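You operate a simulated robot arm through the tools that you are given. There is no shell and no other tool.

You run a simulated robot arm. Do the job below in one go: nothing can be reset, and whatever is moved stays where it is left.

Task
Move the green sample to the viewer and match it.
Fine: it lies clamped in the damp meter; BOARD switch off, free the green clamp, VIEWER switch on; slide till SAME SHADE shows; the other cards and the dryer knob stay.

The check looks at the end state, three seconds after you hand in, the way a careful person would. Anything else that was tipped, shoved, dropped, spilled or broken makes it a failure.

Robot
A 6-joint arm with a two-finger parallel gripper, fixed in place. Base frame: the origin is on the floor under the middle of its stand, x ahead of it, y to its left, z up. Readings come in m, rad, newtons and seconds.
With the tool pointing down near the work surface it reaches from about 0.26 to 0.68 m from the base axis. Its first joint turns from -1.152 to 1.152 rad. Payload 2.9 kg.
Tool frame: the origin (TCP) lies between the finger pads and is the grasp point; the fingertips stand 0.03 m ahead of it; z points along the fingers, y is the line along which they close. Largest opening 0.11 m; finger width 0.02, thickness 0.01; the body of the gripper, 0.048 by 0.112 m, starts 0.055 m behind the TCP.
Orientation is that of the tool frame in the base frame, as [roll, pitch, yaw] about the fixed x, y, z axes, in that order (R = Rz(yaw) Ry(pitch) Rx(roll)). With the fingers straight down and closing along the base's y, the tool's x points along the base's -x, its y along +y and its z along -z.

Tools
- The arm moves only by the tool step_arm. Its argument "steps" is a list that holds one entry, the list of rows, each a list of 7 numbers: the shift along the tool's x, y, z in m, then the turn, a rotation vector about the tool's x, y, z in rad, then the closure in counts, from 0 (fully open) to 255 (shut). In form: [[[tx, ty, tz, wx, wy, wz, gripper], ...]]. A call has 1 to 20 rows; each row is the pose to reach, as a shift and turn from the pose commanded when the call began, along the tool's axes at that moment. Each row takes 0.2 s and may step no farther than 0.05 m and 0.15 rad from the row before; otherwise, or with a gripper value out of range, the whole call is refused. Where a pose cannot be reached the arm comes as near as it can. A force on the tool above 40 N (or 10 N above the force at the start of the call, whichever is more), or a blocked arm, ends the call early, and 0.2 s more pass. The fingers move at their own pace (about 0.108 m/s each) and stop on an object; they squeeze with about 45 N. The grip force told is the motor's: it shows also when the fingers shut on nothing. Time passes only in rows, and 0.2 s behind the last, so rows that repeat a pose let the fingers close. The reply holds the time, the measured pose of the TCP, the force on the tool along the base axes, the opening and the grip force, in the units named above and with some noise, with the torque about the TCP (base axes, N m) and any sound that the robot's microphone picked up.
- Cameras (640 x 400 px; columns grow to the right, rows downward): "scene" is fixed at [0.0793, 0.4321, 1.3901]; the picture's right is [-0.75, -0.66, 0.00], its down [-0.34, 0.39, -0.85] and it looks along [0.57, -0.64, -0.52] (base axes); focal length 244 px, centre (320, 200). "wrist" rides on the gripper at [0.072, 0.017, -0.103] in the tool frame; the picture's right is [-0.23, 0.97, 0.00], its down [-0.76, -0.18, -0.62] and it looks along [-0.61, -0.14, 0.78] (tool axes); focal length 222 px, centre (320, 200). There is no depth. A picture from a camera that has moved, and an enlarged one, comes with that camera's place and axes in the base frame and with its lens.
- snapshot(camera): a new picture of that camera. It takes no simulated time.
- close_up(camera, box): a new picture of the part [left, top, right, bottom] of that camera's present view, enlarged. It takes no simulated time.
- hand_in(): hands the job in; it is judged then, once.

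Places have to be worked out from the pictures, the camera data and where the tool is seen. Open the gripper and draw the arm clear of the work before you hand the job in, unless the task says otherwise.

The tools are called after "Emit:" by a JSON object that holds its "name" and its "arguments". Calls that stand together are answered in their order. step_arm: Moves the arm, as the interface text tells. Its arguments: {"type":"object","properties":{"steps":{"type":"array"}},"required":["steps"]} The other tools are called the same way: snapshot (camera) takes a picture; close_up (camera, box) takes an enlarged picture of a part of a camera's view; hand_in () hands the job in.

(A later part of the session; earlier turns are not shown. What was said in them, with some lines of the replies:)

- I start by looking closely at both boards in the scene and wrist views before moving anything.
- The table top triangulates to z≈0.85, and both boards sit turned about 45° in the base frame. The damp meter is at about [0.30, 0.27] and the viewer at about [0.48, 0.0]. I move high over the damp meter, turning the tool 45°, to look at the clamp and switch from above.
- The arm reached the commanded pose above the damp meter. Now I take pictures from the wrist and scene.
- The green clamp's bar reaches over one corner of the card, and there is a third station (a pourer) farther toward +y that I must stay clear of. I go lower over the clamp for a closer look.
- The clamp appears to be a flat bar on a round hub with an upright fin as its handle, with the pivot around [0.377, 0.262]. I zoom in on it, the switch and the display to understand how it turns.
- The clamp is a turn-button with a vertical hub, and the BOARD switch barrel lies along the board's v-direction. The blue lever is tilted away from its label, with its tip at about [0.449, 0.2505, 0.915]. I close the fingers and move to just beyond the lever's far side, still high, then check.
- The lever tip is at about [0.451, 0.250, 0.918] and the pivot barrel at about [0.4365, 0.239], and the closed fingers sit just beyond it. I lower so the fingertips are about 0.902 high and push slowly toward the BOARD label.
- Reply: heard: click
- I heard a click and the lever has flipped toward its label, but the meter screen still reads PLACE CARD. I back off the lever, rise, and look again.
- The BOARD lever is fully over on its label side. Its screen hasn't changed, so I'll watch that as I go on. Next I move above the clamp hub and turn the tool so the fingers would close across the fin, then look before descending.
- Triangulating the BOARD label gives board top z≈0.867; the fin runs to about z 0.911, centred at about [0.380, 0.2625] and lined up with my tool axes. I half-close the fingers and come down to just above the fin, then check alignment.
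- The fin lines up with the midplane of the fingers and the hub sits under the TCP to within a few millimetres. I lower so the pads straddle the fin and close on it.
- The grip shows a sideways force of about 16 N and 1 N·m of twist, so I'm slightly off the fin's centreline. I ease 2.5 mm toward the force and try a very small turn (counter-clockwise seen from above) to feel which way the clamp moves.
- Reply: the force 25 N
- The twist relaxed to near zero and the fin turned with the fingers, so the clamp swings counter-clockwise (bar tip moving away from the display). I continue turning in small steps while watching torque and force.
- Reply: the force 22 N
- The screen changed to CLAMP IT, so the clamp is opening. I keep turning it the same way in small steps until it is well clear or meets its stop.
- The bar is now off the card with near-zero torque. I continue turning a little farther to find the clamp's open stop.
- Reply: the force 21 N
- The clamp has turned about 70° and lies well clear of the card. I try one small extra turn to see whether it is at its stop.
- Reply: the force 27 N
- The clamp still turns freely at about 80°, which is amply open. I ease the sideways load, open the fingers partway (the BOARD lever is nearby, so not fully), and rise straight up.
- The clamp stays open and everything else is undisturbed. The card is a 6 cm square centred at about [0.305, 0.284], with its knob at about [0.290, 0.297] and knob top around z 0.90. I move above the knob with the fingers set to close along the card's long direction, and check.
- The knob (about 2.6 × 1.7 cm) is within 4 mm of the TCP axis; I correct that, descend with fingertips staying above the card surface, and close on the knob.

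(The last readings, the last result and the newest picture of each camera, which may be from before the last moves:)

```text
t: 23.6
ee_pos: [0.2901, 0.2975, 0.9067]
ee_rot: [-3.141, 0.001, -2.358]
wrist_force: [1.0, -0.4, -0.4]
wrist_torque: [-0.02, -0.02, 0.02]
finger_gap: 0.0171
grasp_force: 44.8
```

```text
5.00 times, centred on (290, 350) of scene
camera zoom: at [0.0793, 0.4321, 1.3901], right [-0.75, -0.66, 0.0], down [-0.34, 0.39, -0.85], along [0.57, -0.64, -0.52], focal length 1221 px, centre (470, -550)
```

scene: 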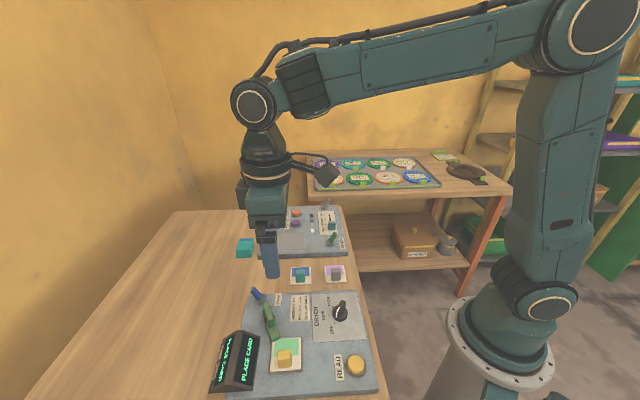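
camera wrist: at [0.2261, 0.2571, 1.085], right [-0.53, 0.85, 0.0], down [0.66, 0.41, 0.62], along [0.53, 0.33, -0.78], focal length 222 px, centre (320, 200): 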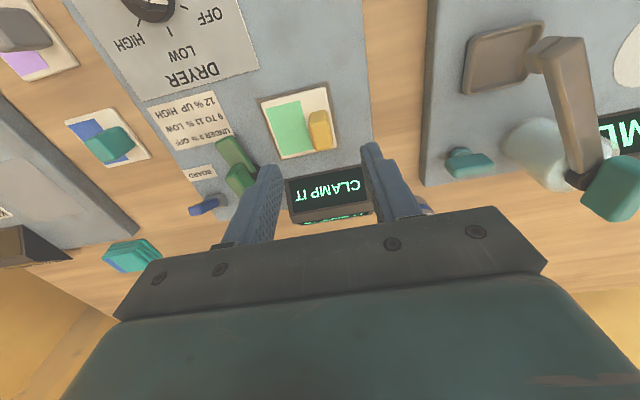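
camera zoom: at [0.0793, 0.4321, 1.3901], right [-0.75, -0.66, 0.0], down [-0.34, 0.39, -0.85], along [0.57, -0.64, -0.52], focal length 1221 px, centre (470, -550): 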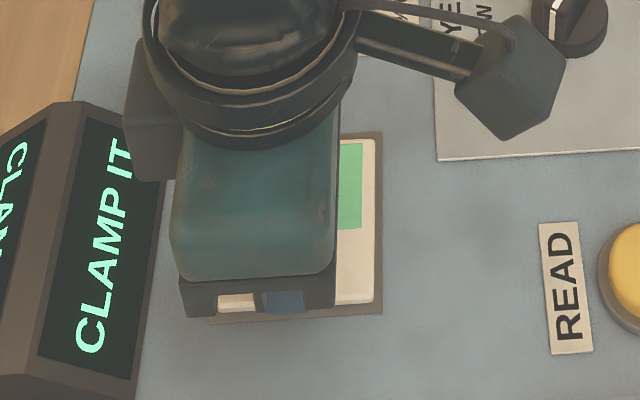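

The knob is held (17 mm gap, 45 N) with no side load. I lift it gently, first a little, then up about 12 cm.

Emit:
{"name": "step_arm", "arguments": {"steps": [[[0, 0, -0.01, 0, 0, 0, 255], [0, 0, -0.02, 0, 0, 0, 255], [0, 0, -0.035, 0, 0, 0, 255], [0, 0, -0.055, 0, 0, 0, 255], [0, 0, -0.08, 0, 0, 0, 255], [0, 0, -0.105, 0, 0, 0, 255], [0, 0, -0.125, 0, 0, 0, 255], [0, 0, -0.125, 0, 0, 0, 255]]]}}

Emit:
{"name": "snapshot", "arguments": {"camera": "wrist"}}

Emit:
{"name": "snapshot", "arguments": {"camera": "scene"}}

```text
t: 25.4
ee_pos: [0.2894, 0.2984, 1.031]
ee_rot: [-3.141, 0.0, -2.355]
wrist_force: [0.0, -0.1, -0.7]
wrist_torque: [-0.04, 0.0, -0.04]
finger_gap: 0.0169
grasp_force: 45.2
```

```text
taken
camera wrist: at [0.2266, 0.2605, 1.1357], right [-0.53, 0.85, 0.0], down [0.66, 0.41, 0.62], along [0.53, 0.33, -0.78], focal length 222 px, centre (320, 200)
```

wrist: 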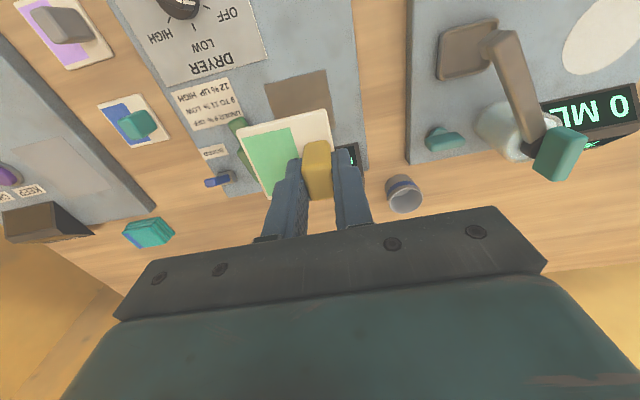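

```text
taken
```

scene: 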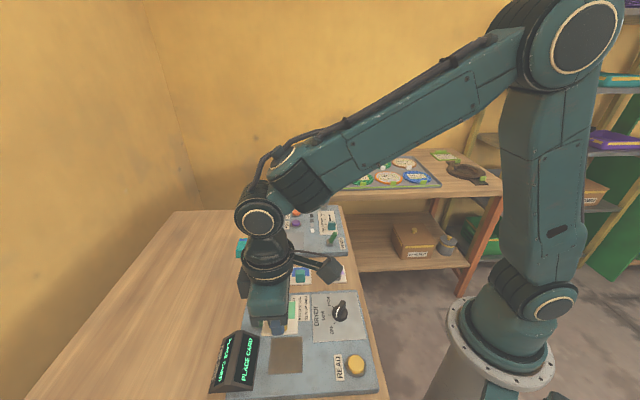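

The card is cleanly out of the meter and held. I carry it along the board's v-direction toward the viewer at safe height, stopping short to see the slot.

Emit:
{"name": "step_arm", "arguments": {"steps": [[[0, -0.03, 0, 0, 0, 0, 255], [0, -0.065, 0, 0, 0, 0, 255], [0, -0.1, 0, 0, 0, 0, 255], [0, -0.135, 0, 0, 0, 0, 255], [0, -0.17, 0, 0, 0, 0, 255], [0, -0.2, 0, 0, 0, 0, 255], [0, -0.23, 0, 0, 0, 0, 255], [0, -0.25, 0, 0, 0, 0, 255], [0, -0.25, 0, 0, 0, 0, 255]]]}}

Emit:
{"name": "snapshot", "arguments": {"camera": "wrist"}}

Emit:
{"name": "close_up", "arguments": {"camera": "wrist", "box": [80, 0, 400, 200]}}

Emit:
{"name": "close_up", "arguments": {"camera": "scene", "box": [220, 190, 370, 290]}}

```text
t: 27.4
ee_pos: [0.4672, 0.1222, 1.0333]
ee_rot: [3.141, 0.0, -2.357]
wrist_force: [1.5, 0.4, -0.8]
wrist_torque: [-0.03, -0.03, -0.02]
finger_gap: 0.017
grasp_force: 44.8
```

```text
taken
camera wrist: at [0.4046, 0.0837, 1.1368], right [-0.53, 0.85, 0.0], down [0.66, 0.41, 0.62], along [0.53, 0.33, -0.78], focal length 222 px, centre (320, 200)
```

wrist: 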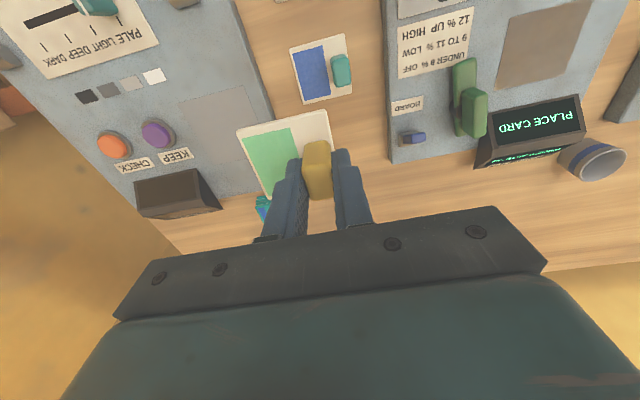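

```text
2.00 times, centred on (240, 100) of wrist
camera zoom: at [0.4046, 0.0837, 1.1368], right [-0.53, 0.85, 0.0], down [0.66, 0.41, 0.62], along [0.53, 0.33, -0.78], focal length 444 px, centre (480, 400)
```

zoom: 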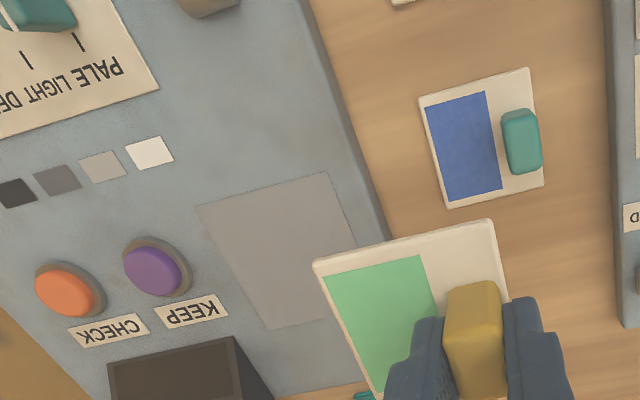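

```text
4.00 times, centred on (295, 240) of scene
camera zoom: at [0.0793, 0.4321, 1.3901], right [-0.75, -0.66, 0.0], down [-0.34, 0.39, -0.85], along [0.57, -0.64, -0.52], focal length 977 px, centre (420, 40)
```

zoom: 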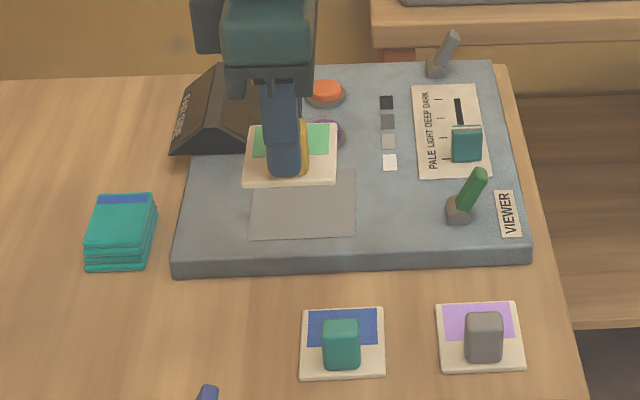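

The viewer slot works out to an 8 cm square centred at [0.5545, 0.040] in both camera views, so the knob should go down at about [0.540, 0.054]. I move over it and descend partway, then check.

Emit:
{"name": "step_arm", "arguments": {"steps": [[[-0.001, -0.03, 0, 0, 0, 0, 255], [-0.002, -0.06, 0, 0, 0, 0, 255], [-0.0028, -0.085, 0, 0, 0, 0, 255], [-0.0028, -0.0996, 0, 0, 0, 0, 255], [-0.0028, -0.0996, 0.03, 0, 0, 0, 255], [-0.0028, -0.0996, 0.06, 0, 0, 0, 255], [-0.0028, -0.0996, 0.09, 0, 0, 0, 255], [-0.0028, -0.0996, 0.1, 0, 0, 0, 255], [-0.0028, -0.0996, 0.1, 0, 0, 0, 255]]]}}

Emit:
{"name": "snapshot", "arguments": {"camera": "wrist"}}

Emit:
{"name": "close_up", "arguments": {"camera": "wrist", "box": [200, 50, 440, 200]}}

Emit:
{"name": "close_up", "arguments": {"camera": "scene", "box": [220, 190, 370, 290]}}

```text
t: 29.4
ee_pos: [0.5393, 0.0527, 0.9304]
ee_rot: [3.141, 0.0, -2.356]
wrist_force: [0.7, -1.0, -0.7]
wrist_torque: [0.03, 0.01, 0.0]
finger_gap: 0.017
grasp_force: 44.6
```

```text
taken
camera wrist: at [0.4766, 0.0144, 1.0357], right [-0.53, 0.85, 0.0], down [0.66, 0.41, 0.62], along [0.53, 0.33, -0.78], focal length 222 px, centre (320, 200)
```

wrist: 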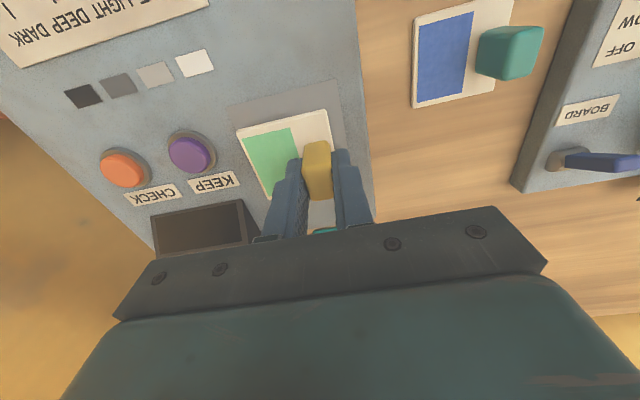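

```text
2.67 times, centred on (320, 125) of wrist
camera zoom: at [0.4766, 0.0144, 1.0357], right [-0.53, 0.85, 0.0], down [0.66, 0.41, 0.62], along [0.53, 0.33, -0.78], focal length 592 px, centre (320, 400)
```

zoom: 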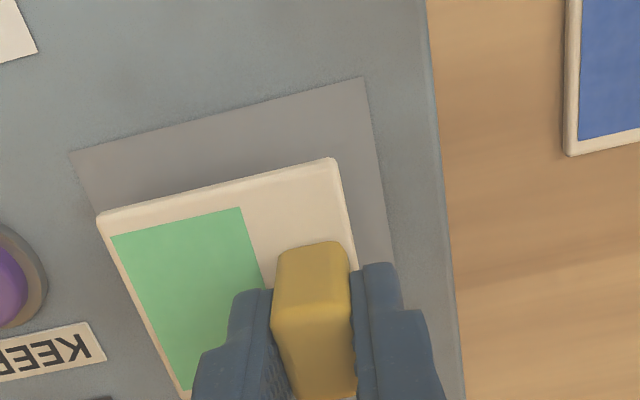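

```text
4.00 times, centred on (295, 240) of scene
camera zoom: at [0.0793, 0.4321, 1.3901], right [-0.75, -0.66, 0.0], down [-0.34, 0.39, -0.85], along [0.57, -0.64, -0.52], focal length 977 px, centre (420, 40)
```

zoom: 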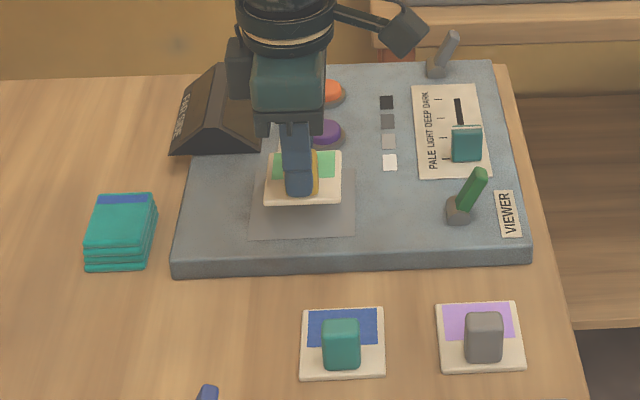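

The card's projected landing centre is about [0.553, 0.040], within a couple of millimetres of the slot centre. I lower gently the last 2.4 cm.

Emit:
{"name": "step_arm", "arguments": {"steps": [[[0, 0, 0.01, 0, 0, 0, 255], [0, 0, 0.017, 0, 0, 0, 255], [0, 0, 0.02, 0, 0, 0, 255], [0, 0, 0.022, 0, 0, 0, 255], [0, 0, 0.0235, 0, 0, 0, 255], [0, 0, 0.0235, 0, 0, 0, 255]]]}}

Emit:
{"name": "close_up", "arguments": {"camera": "scene", "box": [240, 200, 340, 270]}}

Emit:
{"name": "close_up", "arguments": {"camera": "wrist", "box": [200, 50, 440, 200]}}

```text
t: 30.8
ee_pos: [0.5406, 0.0535, 0.9076]
ee_rot: [3.141, 0.001, -2.357]
wrist_force: [0.5, 0.4, 0.0]
wrist_torque: [0.01, -0.01, 0.01]
finger_gap: 0.0168
grasp_force: 45.1
```

```text
5.71 times, centred on (290, 235) of scene
camera zoom: at [0.0793, 0.4321, 1.3901], right [-0.75, -0.66, 0.0], down [-0.34, 0.39, -0.85], along [0.57, -0.64, -0.52], focal length 1396 px, centre (491, 0)
```

zoom: 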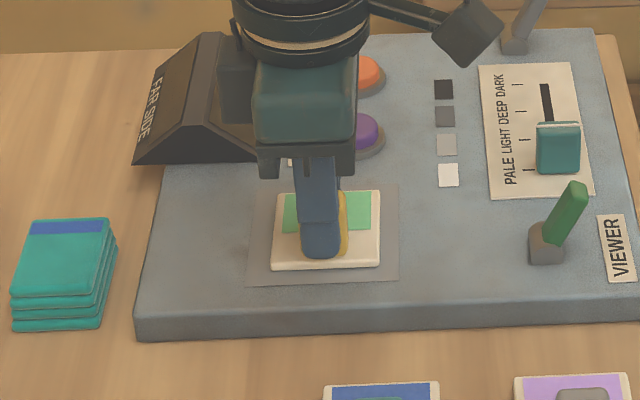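

```text
2.67 times, centred on (320, 125) of wrist
camera zoom: at [0.4764, 0.0152, 1.0125], right [-0.53, 0.85, 0.0], down [0.66, 0.41, 0.62], along [0.53, 0.33, -0.78], focal length 592 px, centre (320, 400)
```

zoom: 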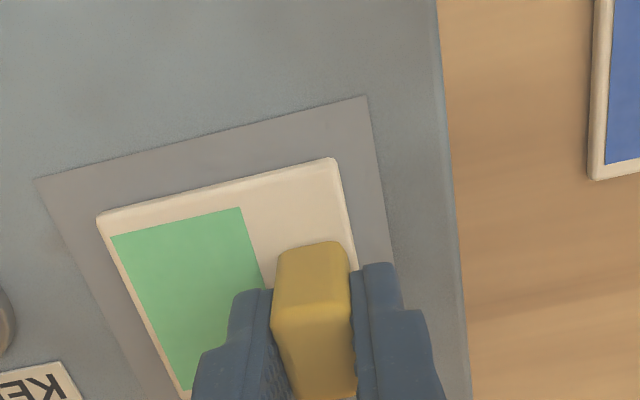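

There's no contact force yet, so the card is hovering a few millimetres up or barely touching. I lower in small increments, checking force.

Emit:
{"name": "step_arm", "arguments": {"steps": [[[0, 0, 0.0015, 0, 0, 0, 255], [0, 0, 0.003, 0, 0, 0, 255], [0, 0, 0.003, 0, 0, 0, 255]]]}}

Emit:
{"name": "close_up", "arguments": {"camera": "scene", "box": [250, 215, 330, 265]}}

```text
t: 31.6
ee_pos: [0.539, 0.0528, 0.9065]
ee_rot: [-3.139, 0.001, -2.357]
wrist_force: [-4.1, 0.0, 14.2]
wrist_torque: [-0.2, 0.26, -0.05]
finger_gap: 0.0172
grasp_force: 44.8
```

```text
8.00 times, centred on (290, 240) of scene
camera zoom: at [0.0789, 0.4321, 1.3901], right [-0.75, -0.66, 0.0], down [-0.34, 0.39, -0.85], along [0.57, -0.64, -0.52], focal length 1954 px, centre (560, -120)
```

zoom: 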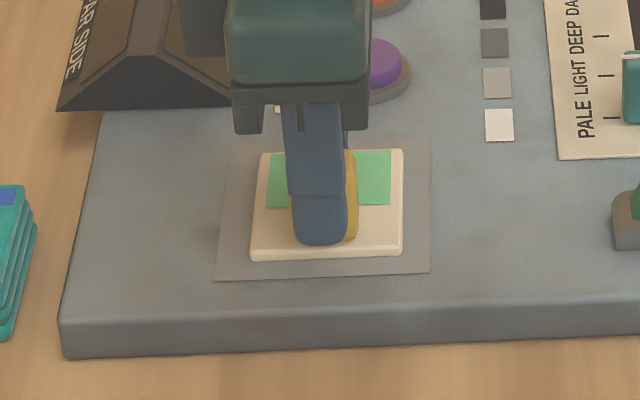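

The card is down (14 N of contact). I ease off 2 mm, open the fingers partway, and rise straight up.

Emit:
{"name": "step_arm", "arguments": {"steps": [[[0, 0, -0.002, 0, 0, 0, 255], [0, 0, -0.002, 0, 0, 0, 200], [0, 0, -0.002, 0, 0, 0, 139], [0, 0, -0.002, 0, 0, 0, 139], [0, 0, -0.03, 0, 0, 0, 139], [0, 0, -0.07, 0, 0, 0, 139], [0, 0, -0.11, 0, 0, 0, 139], [0, 0, -0.11, 0, 0, 0, 139]]]}}

Emit:
{"name": "snapshot", "arguments": {"camera": "wrist"}}

Emit:
{"name": "close_up", "arguments": {"camera": "wrist", "box": [120, 0, 440, 200]}}

Emit:
{"name": "close_up", "arguments": {"camera": "scene", "box": [220, 190, 370, 290]}}

```text
t: 33.4
ee_pos: [0.5398, 0.0522, 1.0133]
ee_rot: [3.141, -0.001, -2.356]
wrist_force: [-0.9, -0.4, 0.2]
wrist_torque: [-0.01, 0.0, 0.01]
finger_gap: 0.0499
grasp_force: 0.1
```

```text
taken
camera wrist: at [0.4763, 0.0147, 1.1189], right [-0.53, 0.85, 0.0], down [0.66, 0.41, 0.62], along [0.53, 0.33, -0.78], focal length 222 px, centre (320, 200)
```

wrist: 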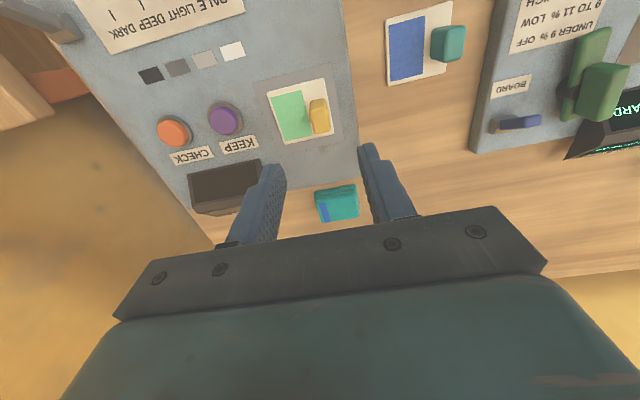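

```text
2.00 times, centred on (280, 100) of wrist
camera zoom: at [0.4763, 0.0147, 1.1189], right [-0.53, 0.85, 0.0], down [0.66, 0.41, 0.62], along [0.53, 0.33, -0.78], focal length 444 px, centre (400, 400)
```

zoom: 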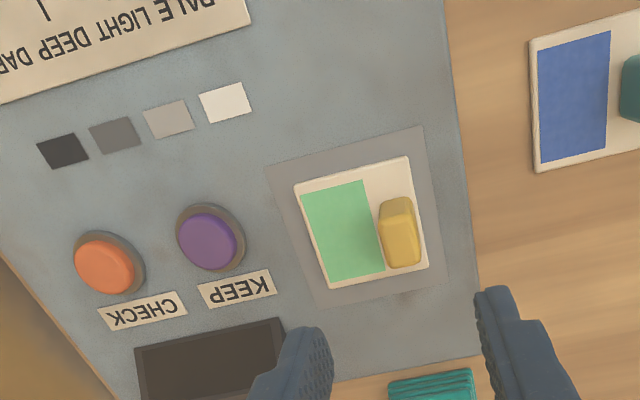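

```text
4.00 times, centred on (295, 240) of scene
camera zoom: at [0.0793, 0.4321, 1.3901], right [-0.75, -0.66, 0.0], down [-0.34, 0.39, -0.85], along [0.57, -0.64, -0.52], focal length 977 px, centre (420, 40)
```

zoom: 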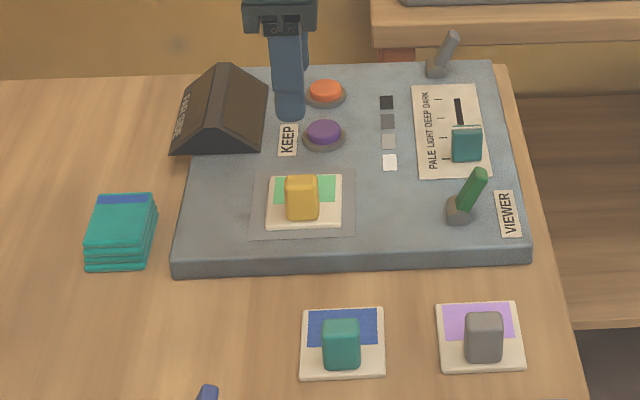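

The card sits centred in the viewer slot. Next is the VIEWER switch: I close the fingers and move above it to locate the green lever from the wrist camera.

Emit:
{"name": "step_arm", "arguments": {"steps": [[[0.03, 0.007, 0, 0, 0, 0, 139], [0.065, 0.014, 0, 0, 0, 0, 200], [0.1, 0.02, 0, 0, 0, 0, 255], [0.1287, 0.0269, 0, 0, 0, 0, 255], [0.1287, 0.0269, 0, 0, 0, 0, 255]]]}}

Emit:
{"name": "snapshot", "arguments": {"camera": "wrist"}}

Emit:
{"name": "close_up", "arguments": {"camera": "wrist", "box": [160, 0, 480, 200]}}

Emit:
{"name": "close_up", "arguments": {"camera": "scene", "box": [290, 190, 370, 260]}}

```text
t: 34.6
ee_pos: [0.4277, -0.0189, 1.0137]
ee_rot: [3.141, -0.001, -2.357]
wrist_force: [0.2, 0.2, -0.9]
wrist_torque: [-0.02, 0.0, 0.01]
finger_gap: 0.0001
grasp_force: 38.1
```

```text
taken
camera wrist: at [0.3656, -0.0569, 1.1179], right [-0.53, 0.85, 0.0], down [0.66, 0.41, 0.62], along [0.53, 0.33, -0.78], focal length 222 px, centre (320, 200)
```

wrist: 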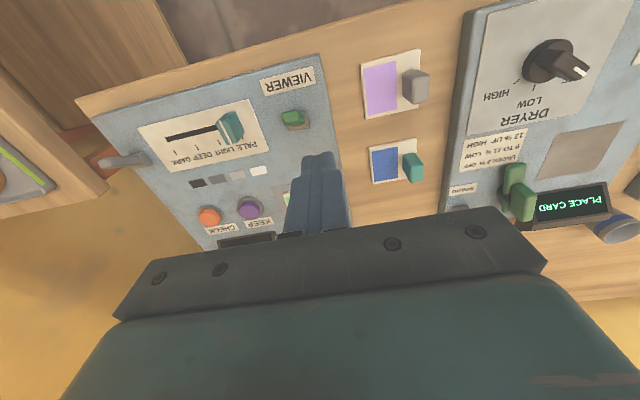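

```text
2.00 times, centred on (320, 100) of wrist
camera zoom: at [0.3656, -0.0569, 1.1179], right [-0.53, 0.85, 0.0], down [0.66, 0.41, 0.62], along [0.53, 0.33, -0.78], focal length 444 px, centre (320, 400)
```

zoom: 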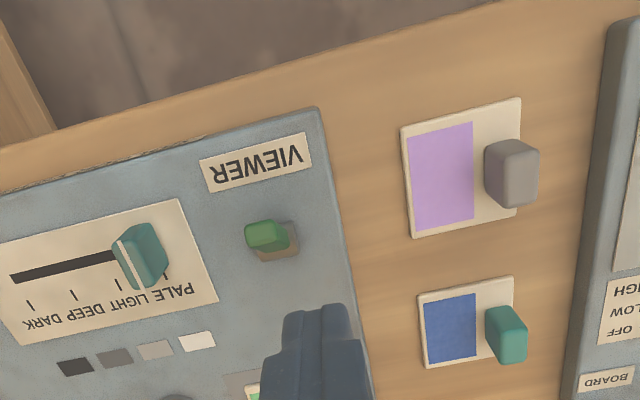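

```text
5.71 times, centred on (330, 225) of scene
camera zoom: at [0.0793, 0.4321, 1.3901], right [-0.75, -0.66, 0.0], down [-0.34, 0.39, -0.85], along [0.57, -0.64, -0.52], focal length 1396 px, centre (263, 57)
```

zoom: 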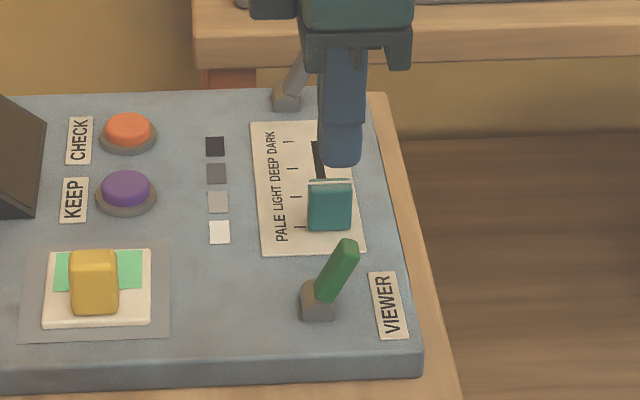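

The green VIEWER lever leans toward its label, tip about [0.440, −0.041, 0.91], base about [0.450, −0.031] – the same attitude the BOARD lever now has. I position the closed fingers on the label side and descend, then check before pushing.

Emit:
{"name": "step_arm", "arguments": {"steps": [[[0.018, -0.012, 0, 0, 0, 0, 255], [0.0348, -0.0243, 0, 0, 0, 0, 255], [0.0348, -0.0243, 0.03, 0, 0, 0, 255], [0.0348, -0.0243, 0.055, 0, 0, 0, 255], [0.0348, -0.0243, 0.055, 0, 0, 0, 255]]]}}

Emit:
{"name": "close_up", "arguments": {"camera": "wrist", "box": [200, 50, 440, 200]}}

Emit:
{"name": "close_up", "arguments": {"camera": "scene", "box": [290, 190, 370, 260]}}

```text
t: 35.8
ee_pos: [0.4204, -0.0598, 0.9586]
ee_rot: [3.141, 0.001, -2.356]
wrist_force: [-0.5, -0.1, 0.1]
wrist_torque: [-0.02, -0.02, -0.01]
finger_gap: 0.0
grasp_force: 37.9
```

```text
2.67 times, centred on (320, 125) of wrist
camera zoom: at [0.3585, -0.0982, 1.0634], right [-0.53, 0.85, 0.0], down [0.66, 0.41, 0.62], along [0.53, 0.33, -0.78], focal length 592 px, centre (320, 400)
```

zoom: 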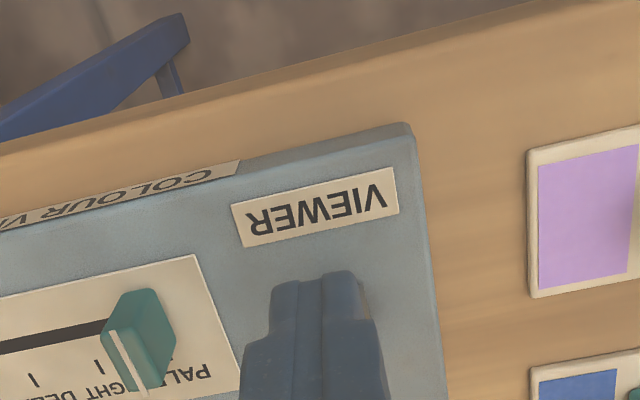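

```text
5.71 times, centred on (330, 225) of scene
camera zoom: at [0.0793, 0.4321, 1.3901], right [-0.75, -0.66, 0.0], down [-0.34, 0.39, -0.85], along [0.57, -0.64, -0.52], focal length 1396 px, centre (263, 57)
```

zoom: 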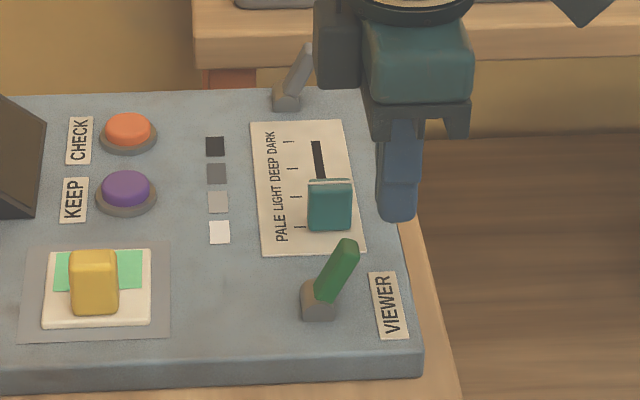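

The fingers are right of the lever and in line with it. I descend the remaining 2.9 cm and push slowly away from the label.

Emit:
{"name": "step_arm", "arguments": {"steps": [[[0, 0, 0.015, 0, 0, 0, 255], [0, 0, 0.0286, 0, 0, 0, 255], [-0.008, 0, 0.0286, 0, 0, 0, 255], [-0.014, 0, 0.0286, 0, 0, 0, 255], [-0.02, 0, 0.0286, 0, 0, 0, 255], [-0.025, 0, 0.0286, 0, 0, 0, 255], [-0.03, 0, 0.0286, 0, 0, 0, 255], [-0.034, 0, 0.0286, 0, 0, 0, 255], [-0.037, 0, 0.0286, 0, 0, 0, 255], [-0.037, 0, 0.0286, 0, 0, 0, 255]]]}}

Emit:
{"name": "close_up", "arguments": {"camera": "scene", "box": [220, 190, 370, 290]}}

Emit:
{"name": "close_up", "arguments": {"camera": "wrist", "box": [200, 50, 440, 200]}}

```text
t: 38.0
ee_pos: [0.4481, -0.0337, 0.9305]
ee_rot: [-3.141, -0.001, -2.357]
wrist_force: [0.1, -0.3, 0.6]
wrist_torque: [0.0, 0.01, -0.01]
finger_gap: 0.0
grasp_force: 37.3
heard: click
```

```text
4.00 times, centred on (295, 240) of scene
camera zoom: at [0.0793, 0.4321, 1.3901], right [-0.75, -0.66, 0.0], down [-0.34, 0.39, -0.85], along [0.57, -0.64, -0.52], focal length 977 px, centre (420, 40)
```

zoom: 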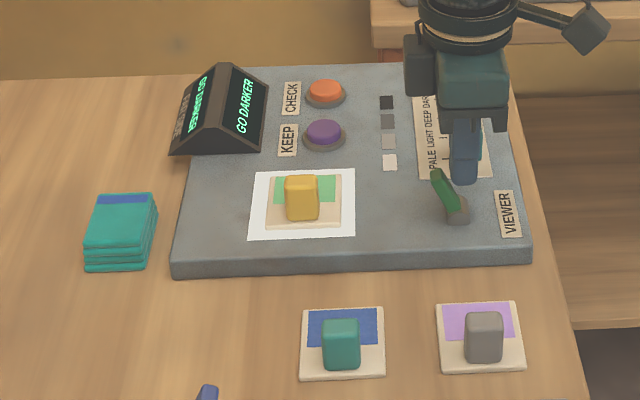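

```text
2.67 times, centred on (320, 125) of wrist
camera zoom: at [0.3854, -0.0725, 1.0353], right [-0.53, 0.85, 0.0], down [0.66, 0.41, 0.62], along [0.53, 0.33, -0.78], focal length 592 px, centre (320, 400)
```

zoom: 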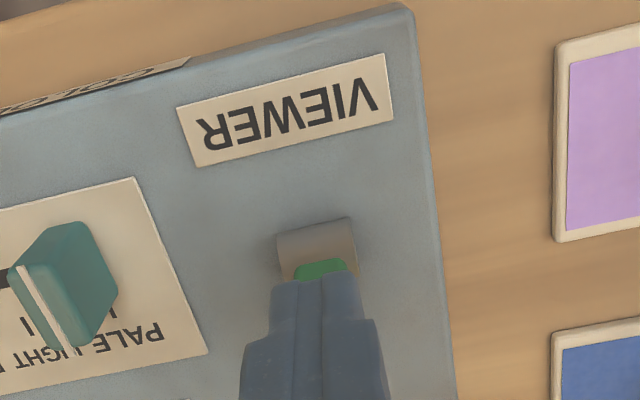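

A click, the light pad lit, and the viewer screen reads GO DARKER, so the VIEWER is on. That also confirms "toward the label" is off, which is where BOARD now is. I back off the lever, rise, and look at the slider.

Emit:
{"name": "step_arm", "arguments": {"steps": [[[0.01, 0, 0, 0, 0, 0, 255], [0.018, 0, 0, 0, 0, 0, 255], [0.018, 0, -0.04, 0, 0, 0, 255], [0.018, -0.02, -0.08, 0, 0, 0, 255], [0.018, -0.05, -0.085, 0, 0, 0, 180], [0.005, -0.07, -0.085, 0, 0, 0, 139], [-0.005, -0.07, -0.085, 0, 0, 0, 139], [-0.005, -0.07, -0.085, 0, 0, 0, 139]]]}}

Emit:
{"name": "snapshot", "arguments": {"camera": "wrist"}}

Emit:
{"name": "close_up", "arguments": {"camera": "wrist", "box": [200, 20, 440, 170]}}

Emit:
{"name": "close_up", "arguments": {"camera": "scene", "box": [220, 190, 370, 290]}}

```text
t: 39.8
ee_pos: [0.5014, -0.0782, 1.0172]
ee_rot: [-3.141, 0.001, -2.356]
wrist_force: [-0.7, 0.0, -0.2]
wrist_torque: [-0.01, 0.0, -0.01]
finger_gap: 0.0503
grasp_force: 0.2
```

```text
taken
camera wrist: at [0.4384, -0.1171, 1.1221], right [-0.53, 0.85, 0.0], down [0.66, 0.41, 0.62], along [0.53, 0.33, -0.78], focal length 222 px, centre (320, 200)
```

wrist: 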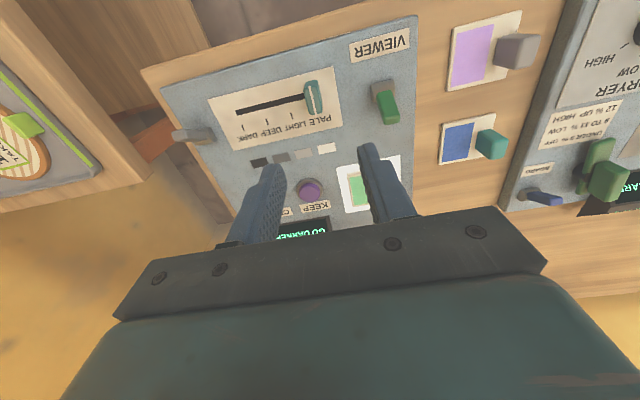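

```text
2.67 times, centred on (320, 95) of wrist
camera zoom: at [0.4384, -0.1171, 1.1221], right [-0.53, 0.85, 0.0], down [0.66, 0.41, 0.62], along [0.53, 0.33, -0.78], focal length 592 px, centre (320, 480)
```

zoom: 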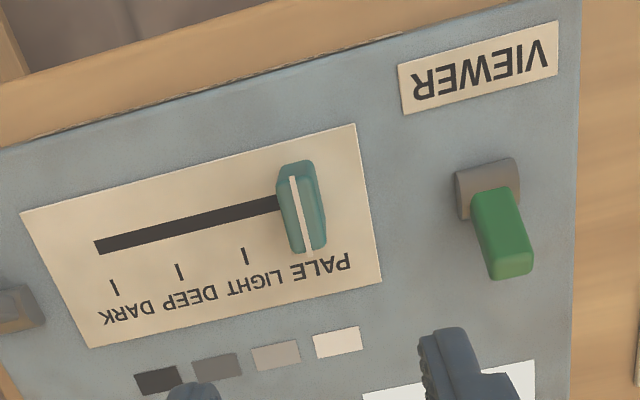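

```text
4.00 times, centred on (295, 240) of scene
camera zoom: at [0.0793, 0.4321, 1.3901], right [-0.75, -0.66, 0.0], down [-0.34, 0.39, -0.85], along [0.57, -0.64, -0.52], focal length 977 px, centre (420, 40)
```

zoom: 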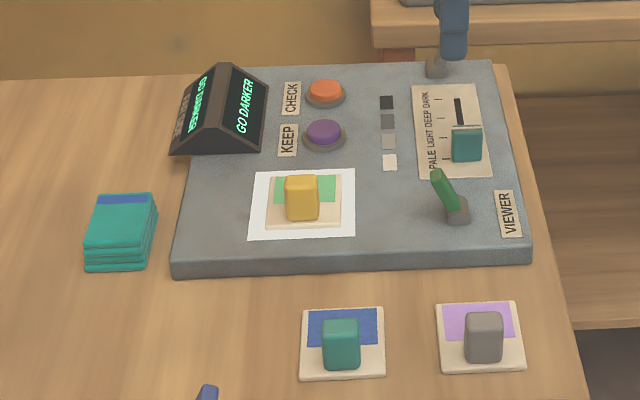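

The slider knob's top is at about [0.493, −0.091, 0.895], at PALE; DARK lies about 7.5 cm toward −v. I centre over it with fingers 5 cm apart and descend partway to check alignment.

Emit:
{"name": "step_arm", "arguments": {"steps": [[[0.008, -0.002, 0.02, 0, 0, 0, 139], [0.0152, -0.0033, 0.045, 0, 0, 0, 139], [0.0152, -0.0033, 0.067, 0, 0, 0, 139], [0.0152, -0.0033, 0.067, 0, 0, 0, 139]]]}}

Emit:
{"name": "close_up", "arguments": {"camera": "wrist", "box": [200, 60, 440, 210]}}

Emit:
{"name": "close_up", "arguments": {"camera": "scene", "box": [290, 190, 370, 260]}}

```text
t: 40.8
ee_pos: [0.4929, -0.0929, 0.9492]
ee_rot: [3.14, 0.0, -2.358]
wrist_force: [0.7, 0.4, 1.5]
wrist_torque: [-0.01, -0.04, 0.01]
finger_gap: 0.0499
grasp_force: 0.1
```

```text
2.67 times, centred on (320, 135) of wrist
camera zoom: at [0.4295, -0.1315, 1.0541], right [-0.53, 0.85, 0.0], down [0.66, 0.41, 0.62], along [0.53, 0.33, -0.78], focal length 592 px, centre (320, 373)
```

zoom: 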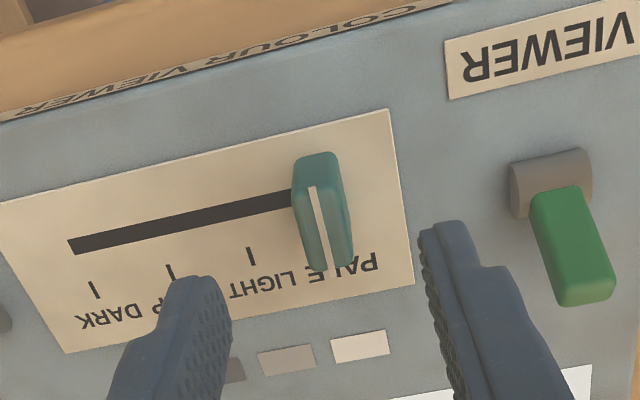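

```text
5.71 times, centred on (330, 225) of scene
camera zoom: at [0.0793, 0.4321, 1.3901], right [-0.75, -0.66, 0.0], down [-0.34, 0.39, -0.85], along [0.57, -0.64, -0.52], focal length 1396 px, centre (263, 57)
```

zoom: 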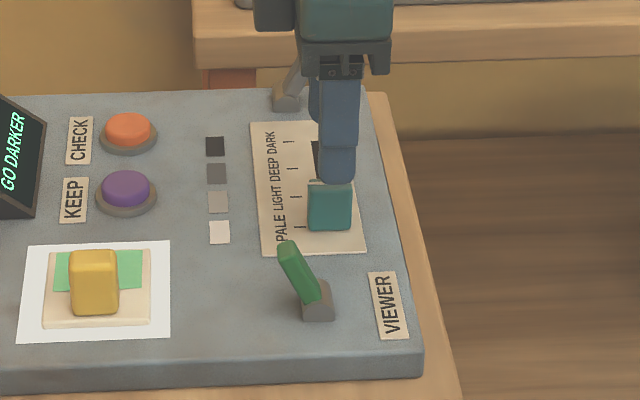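

The knob is centred under the TCP. I descend to grip height (fingertips about 1 cm above the panel) and close on the knob.

Emit:
{"name": "step_arm", "arguments": {"steps": [[[0, 0, 0.02, 0, 0, 0, 139], [0, 0, 0.0405, 0, 0, 0, 139], [0, 0, 0.0405, 0, 0, 0, 139], [0, 0, 0.0405, 0, 0, 0, 190], [0, 0, 0.0405, 0, 0, 0, 255], [0, 0, 0.0405, 0, 0, 0, 255]]]}}

Emit:
{"name": "close_up", "arguments": {"camera": "wrist", "box": [200, 60, 440, 210]}}

Emit:
{"name": "close_up", "arguments": {"camera": "scene", "box": [220, 190, 370, 290]}}

```text
t: 42.2
ee_pos: [0.4916, -0.0923, 0.9091]
ee_rot: [3.142, 0.0, -2.355]
wrist_force: [-0.4, 0.7, -2.9]
wrist_torque: [0.07, -0.09, 0.01]
finger_gap: 0.0133
grasp_force: 44.8
```

```text
2.67 times, centred on (320, 135) of wrist
camera zoom: at [0.4294, -0.1315, 1.0132], right [-0.53, 0.85, 0.0], down [0.66, 0.41, 0.62], along [0.53, 0.33, -0.78], focal length 592 px, centre (320, 373)
```

zoom: 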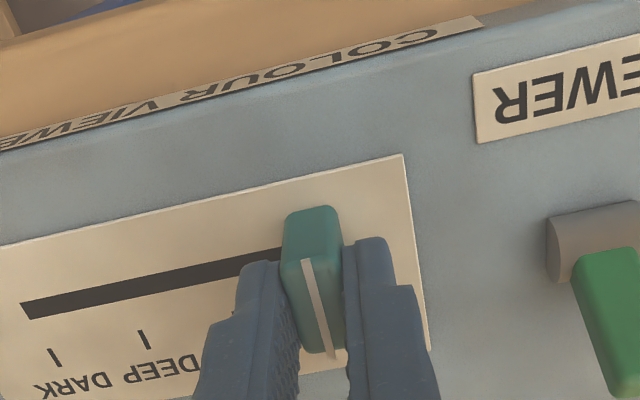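

```text
4.00 times, centred on (295, 240) of scene
camera zoom: at [0.0793, 0.4321, 1.3901], right [-0.75, -0.66, 0.0], down [-0.35, 0.39, -0.85], along [0.57, -0.64, -0.52], focal length 977 px, centre (420, 40)
```

zoom: 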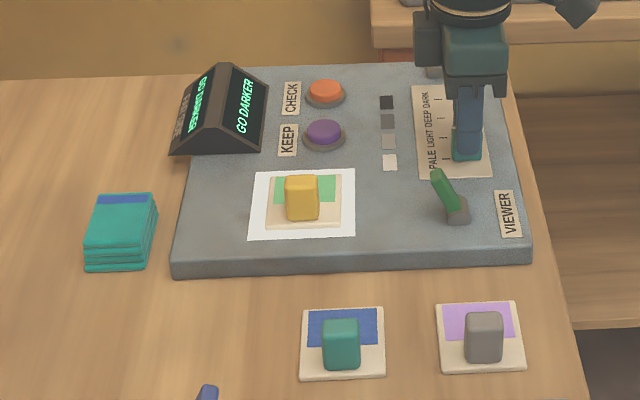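

The slider knob is gripped. I slide it 1 cm toward DARK and read the screen.

Emit:
{"name": "step_arm", "arguments": {"steps": [[[0, -0.004, 0, 0, 0, 0, 255], [0, -0.008, 0, 0, 0, 0, 255], [0, -0.012, 0, 0, 0, 0, 255], [0, -0.012, 0, 0, 0, 0, 255]]]}}

Emit:
{"name": "close_up", "arguments": {"camera": "scene", "box": [250, 195, 360, 265]}}

```text
t: 43.2
ee_pos: [0.502, -0.1013, 0.9089]
ee_rot: [-3.141, 0.0, -2.355]
wrist_force: [0.0, 0.8, -6.3]
wrist_torque: [-0.09, 0.03, 0.03]
finger_gap: 0.0134
grasp_force: 44.9
```

```text
5.71 times, centred on (305, 230) of scene
camera zoom: at [0.0794, 0.4321, 1.3901], right [-0.75, -0.66, 0.0], down [-0.35, 0.39, -0.85], along [0.57, -0.64, -0.52], focal length 1396 px, centre (406, 29)
```

zoom: 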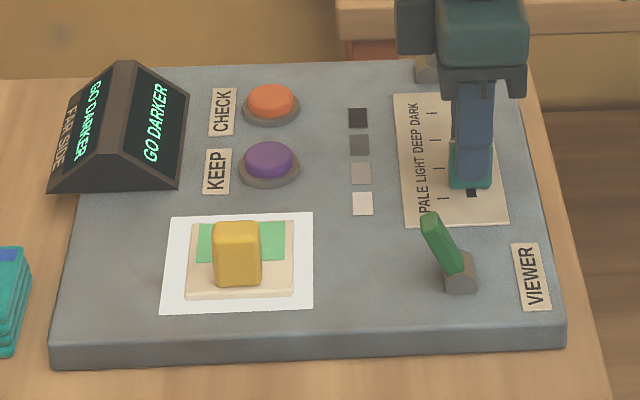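

The knob moves freely and the screen still says GO DARKER. I continue another 1 cm.

Emit:
{"name": "step_arm", "arguments": {"steps": [[[0, -0.005, 0, 0, 0, 0, 255], [0, -0.01, 0, 0, 0, 0, 255], [0, -0.01, 0, 0, 0, 0, 255]]]}}

Emit:
{"name": "close_up", "arguments": {"camera": "scene", "box": [250, 195, 360, 265]}}

```text
t: 44.0
ee_pos: [0.5066, -0.1103, 0.9073]
ee_rot: [3.141, 0.001, -2.357]
wrist_force: [3.4, 2.7, -7.2]
wrist_torque: [-0.41, 0.41, -0.02]
finger_gap: 0.0131
grasp_force: 45.6
```

```text
5.71 times, centred on (305, 230) of scene
camera zoom: at [0.0795, 0.4322, 1.3901], right [-0.75, -0.66, 0.0], down [-0.35, 0.39, -0.85], along [0.57, -0.64, -0.52], focal length 1396 px, centre (406, 29)
```

zoom: 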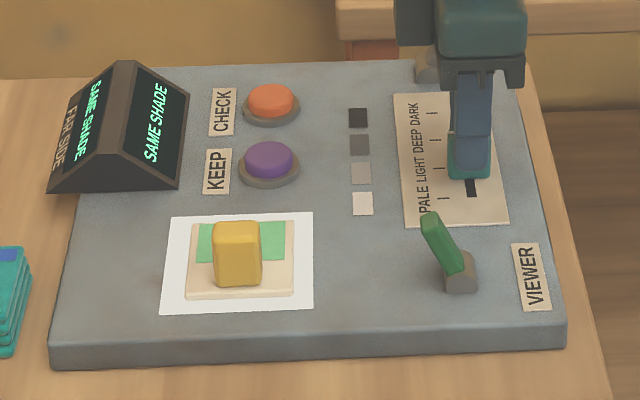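

SAME SHADE shows. To be safely within the band rather than at its edge, I nudge 3 mm further and see whether it still reads SAME SHADE.

Emit:
{"name": "step_arm", "arguments": {"steps": [[[0, -0.0015, 0, 0, 0, 0, 255], [0, -0.003, 0, 0, 0, 0, 255], [0, -0.003, 0, 0, 0, 0, 255]]]}}

Emit:
{"name": "close_up", "arguments": {"camera": "scene", "box": [250, 195, 360, 265]}}

```text
t: 44.8
ee_pos: [0.5093, -0.1105, 0.9097]
ee_rot: [-3.141, 0.0, -2.355]
wrist_force: [2.6, 0.2, -15.1]
wrist_torque: [0.46, -0.57, 0.06]
finger_gap: 0.0132
grasp_force: 44.8
```

```text
5.71 times, centred on (305, 230) of scene
camera zoom: at [0.0796, 0.4321, 1.3901], right [-0.75, -0.66, 0.0], down [-0.35, 0.39, -0.85], along [0.57, -0.64, -0.52], focal length 1396 px, centre (406, 29)
```

zoom: 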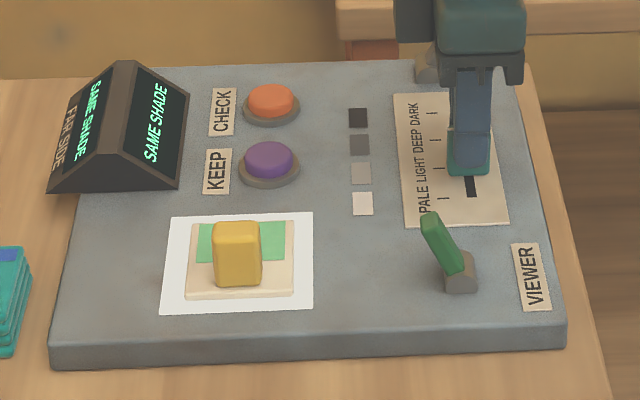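

Still SAME SHADE. One more 3 mm probe to learn how wide the band is, so I can leave the slider near its middle.

Emit:
{"name": "step_arm", "arguments": {"steps": [[[0, -0.0015, 0, 0, 0, 0, 255], [0, -0.003, 0, 0, 0, 0, 255], [0, -0.003, 0, 0, 0, 0, 255]]]}}

Emit:
{"name": "close_up", "arguments": {"camera": "scene", "box": [250, 195, 360, 265]}}

```text
t: 45.6
ee_pos: [0.5123, -0.1119, 0.9093]
ee_rot: [-3.141, 0.0, -2.357]
wrist_force: [3.9, 2.3, -11.5]
wrist_torque: [-0.21, 0.19, 0.03]
finger_gap: 0.0134
grasp_force: 45.0
```

```text
5.71 times, centred on (305, 230) of scene
camera zoom: at [0.0796, 0.4321, 1.3901], right [-0.75, -0.66, 0.0], down [-0.35, 0.39, -0.85], along [0.57, -0.64, -0.52], focal length 1396 px, centre (406, 29)
```

zoom: 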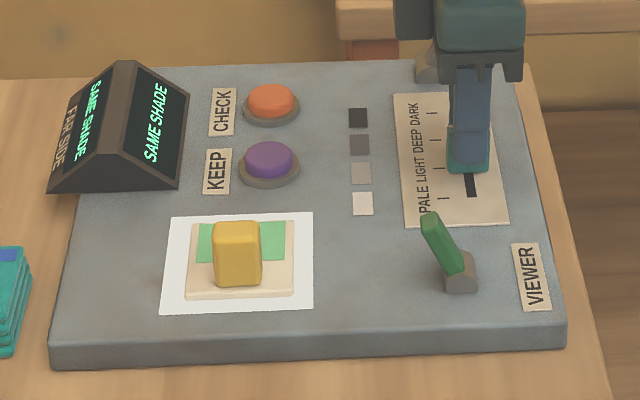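

SAME SHADE holds over at least 6 mm. I move back 3 mm to the middle of that confirmed range, then open the fingers partway and rise straight up.

Emit:
{"name": "step_arm", "arguments": {"steps": [[[0, 0.0015, 0.0005, 0, 0, 0, 255], [0, 0.003, 0.001, 0, 0, 0, 255], [0, 0.003, 0.001, 0, 0, 0, 255], [0, 0.003, 0.001, 0, 0, 0, 200], [0, 0.003, 0.001, 0, 0, 0, 150], [0, 0.003, 0.001, 0, 0, 0, 150], [0, 0.003, -0.03, 0, 0, 0, 150], [0, 0.003, -0.07, 0, 0, 0, 150], [0, 0.003, -0.11, 0, 0, 0, 150], [0, 0.003, -0.11, 0, 0, 0, 150]]]}}

Emit:
{"name": "close_up", "arguments": {"camera": "scene", "box": [220, 190, 370, 290]}}

Emit:
{"name": "snapshot", "arguments": {"camera": "wrist"}}

Emit:
{"name": "close_up", "arguments": {"camera": "scene", "box": [200, 250, 360, 400]}}

```text
t: 47.8
ee_pos: [0.5091, -0.1091, 1.0206]
ee_rot: [-3.141, 0.0, -2.355]
wrist_force: [0.4, -0.6, -0.3]
wrist_torque: [0.0, 0.02, -0.02]
finger_gap: 0.0451
grasp_force: 0.0
```

```text
4.00 times, centred on (295, 240) of scene
camera zoom: at [0.0793, 0.4321, 1.3901], right [-0.75, -0.66, 0.0], down [-0.34, 0.39, -0.85], along [0.57, -0.64, -0.52], focal length 977 px, centre (420, 40)
```

zoom: 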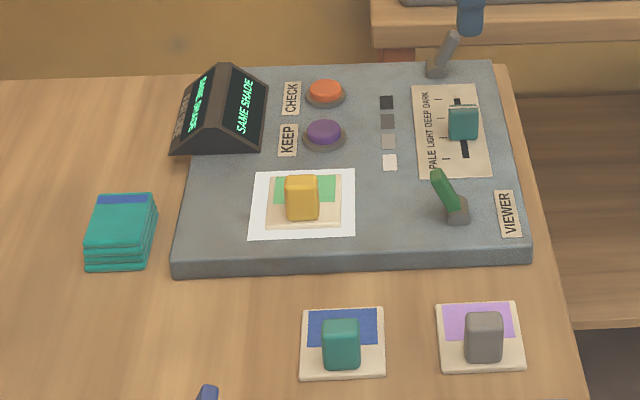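

```text
taken
camera wrist: at [0.4468, -0.1478, 1.125], right [-0.53, 0.85, 0.0], down [0.66, 0.41, 0.62], along [0.53, 0.33, -0.78], focal length 222 px, centre (320, 200)
```

wrist: 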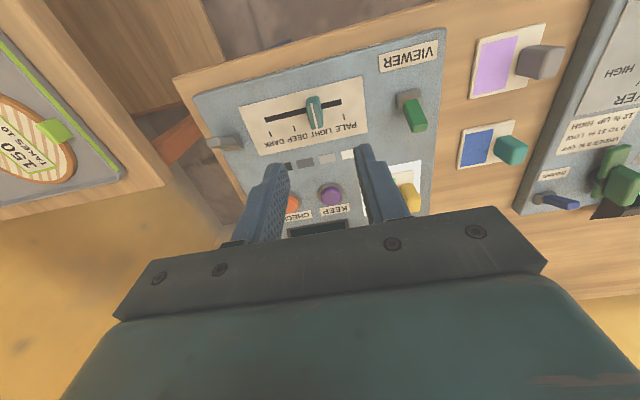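

```text
2.67 times, centred on (280, 325) of scene
camera zoom: at [0.0793, 0.4321, 1.3901], right [-0.75, -0.66, 0.0], down [-0.34, 0.39, -0.85], along [0.57, -0.64, -0.52], focal length 651 px, centre (427, -133)
```

zoom: 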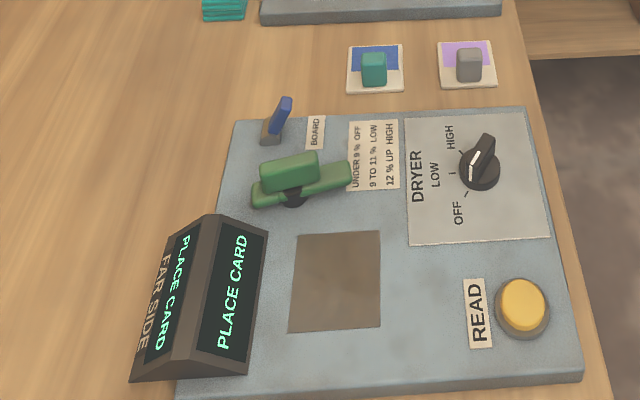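

The slider stays at SAME SHADE after release, the card sits squarely on the lit pad, the clamp is open, BOARD is off, and the other cards and the dryer knob are where they were. I now open the gripper and draw the arm up and back to its starting pose.

Emit:
{"name": "step_arm", "arguments": {"steps": [[[0, 0, -0.04, 0, 0, 0, 150], [0, 0, -0.08, 0, 0, 0.05, 100], [0.005, 0.02, -0.12, 0, 0, 0.15, 0], [0.012, 0.045, -0.155, 0, 0, 0.27, 0], [0.02, 0.07, -0.175, 0, 0, 0.39, 0], [0.03, 0.095, -0.19, 0, 0, 0.51, 0], [0.038, 0.115, -0.1945, 0, 0, 0.63, 0], [0.046, 0.1338, -0.1945, 0, 0, 0.75, 0], [0.046, 0.1338, -0.1945, 0, 0, 0.785, 0], [0.046, 0.1338, -0.1945, 0, 0, 0.785, 0]]]}}

Emit:
{"name": "snapshot", "arguments": {"camera": "scene"}}

Emit:
{"name": "close_up", "arguments": {"camera": "scene", "box": [220, 190, 370, 290]}}

Emit:
{"name": "snapshot", "arguments": {"camera": "wrist"}}

Emit:
{"name": "close_up", "arguments": {"camera": "scene", "box": [200, 250, 400, 400]}}

```text
t: 50.0
ee_pos: [0.3828, -0.0487, 1.2137]
ee_rot: [-3.141, 0.0, 3.14]
wrist_force: [-0.1, 0.9, 0.1]
wrist_torque: [0.04, -0.01, -0.04]
finger_gap: 0.1101
grasp_force: 0.0
```

```text
taken
```

scene: 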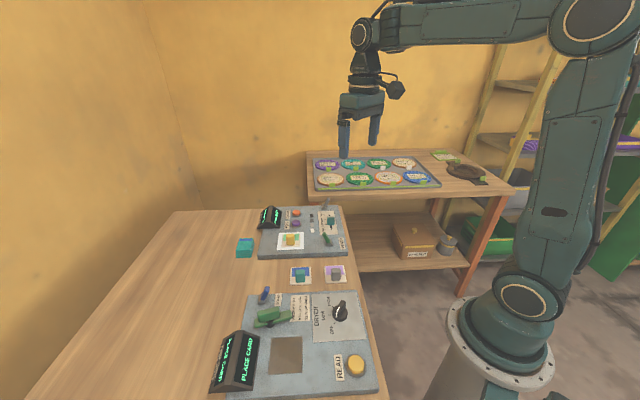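

```text
4.00 times, centred on (295, 240) of scene
camera zoom: at [0.0793, 0.4321, 1.3901], right [-0.75, -0.66, 0.0], down [-0.34, 0.39, -0.85], along [0.57, -0.64, -0.52], focal length 977 px, centre (420, 40)
```

zoom: 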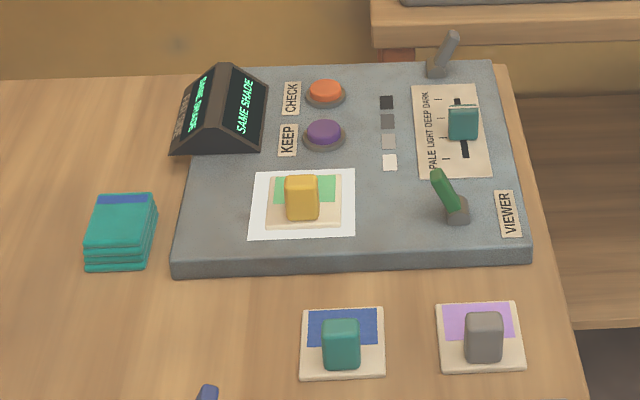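

```text
taken
camera wrist: at [0.3103, -0.0307, 1.3184], right [0.23, 0.97, 0.0], down [0.76, -0.18, 0.62], along [0.61, -0.14, -0.78], focal length 222 px, centre (320, 200)
```

wrist: 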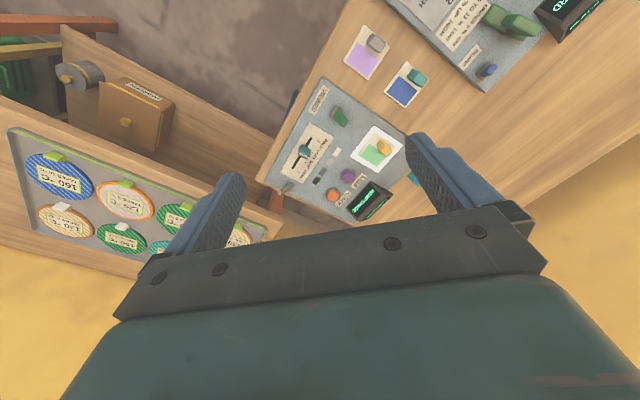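

```text
2.67 times, centred on (300, 325) of scene
camera zoom: at [0.0793, 0.4321, 1.3901], right [-0.75, -0.66, 0.0], down [-0.34, 0.39, -0.85], along [0.57, -0.64, -0.52], focal length 651 px, centre (373, -133)
```

zoom: 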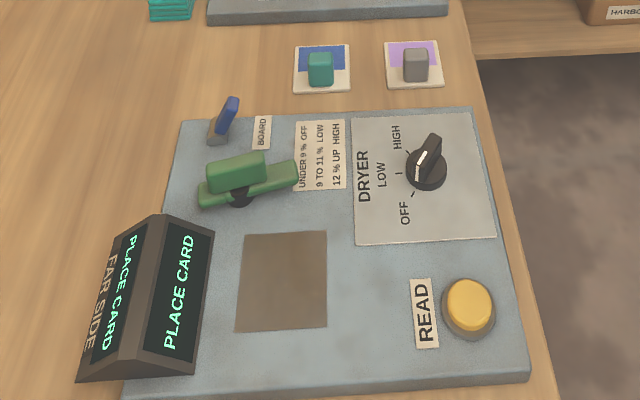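

The final pictures show the green sample on the lit viewer pad with SAME SHADE displayed. The BOARD lever is toward its label (off), the clamp is open, the dryer knob and other cards haven't moved, and the arm is clear with its gripper open. I hand the job in.

Emit:
{"name": "hand_in", "arguments": {}}

```text
The job is handed in.
```

The green sample is now on the viewer pad, and the viewer screen reads SAME SHADE. I handed the job in with the arm drawn clear and the gripper open.

- **BOARD switch:** I flipped it with a click toward its label, which I take as off. The damp meter's screen stayed lit in both positions, so the screen doesn't confirm it. I judged by the VIEWER switch, which was off when it leaned toward its own label.
- **Green clamp:** I turned it about 80° away from the card and left it open.
- **VIEWER switch:** It is on. It clicked, and the pad and screen lit up.
- **Slider:** SAME SHADE held over at least 6 mm of travel, and I left the knob in the middle of that stretch. It still read SAME SHADE after I let go.
- **Everything else:** In the last pictures the other cards and the dryer knob are where they were. I did not press CHECK, KEEP or READ.
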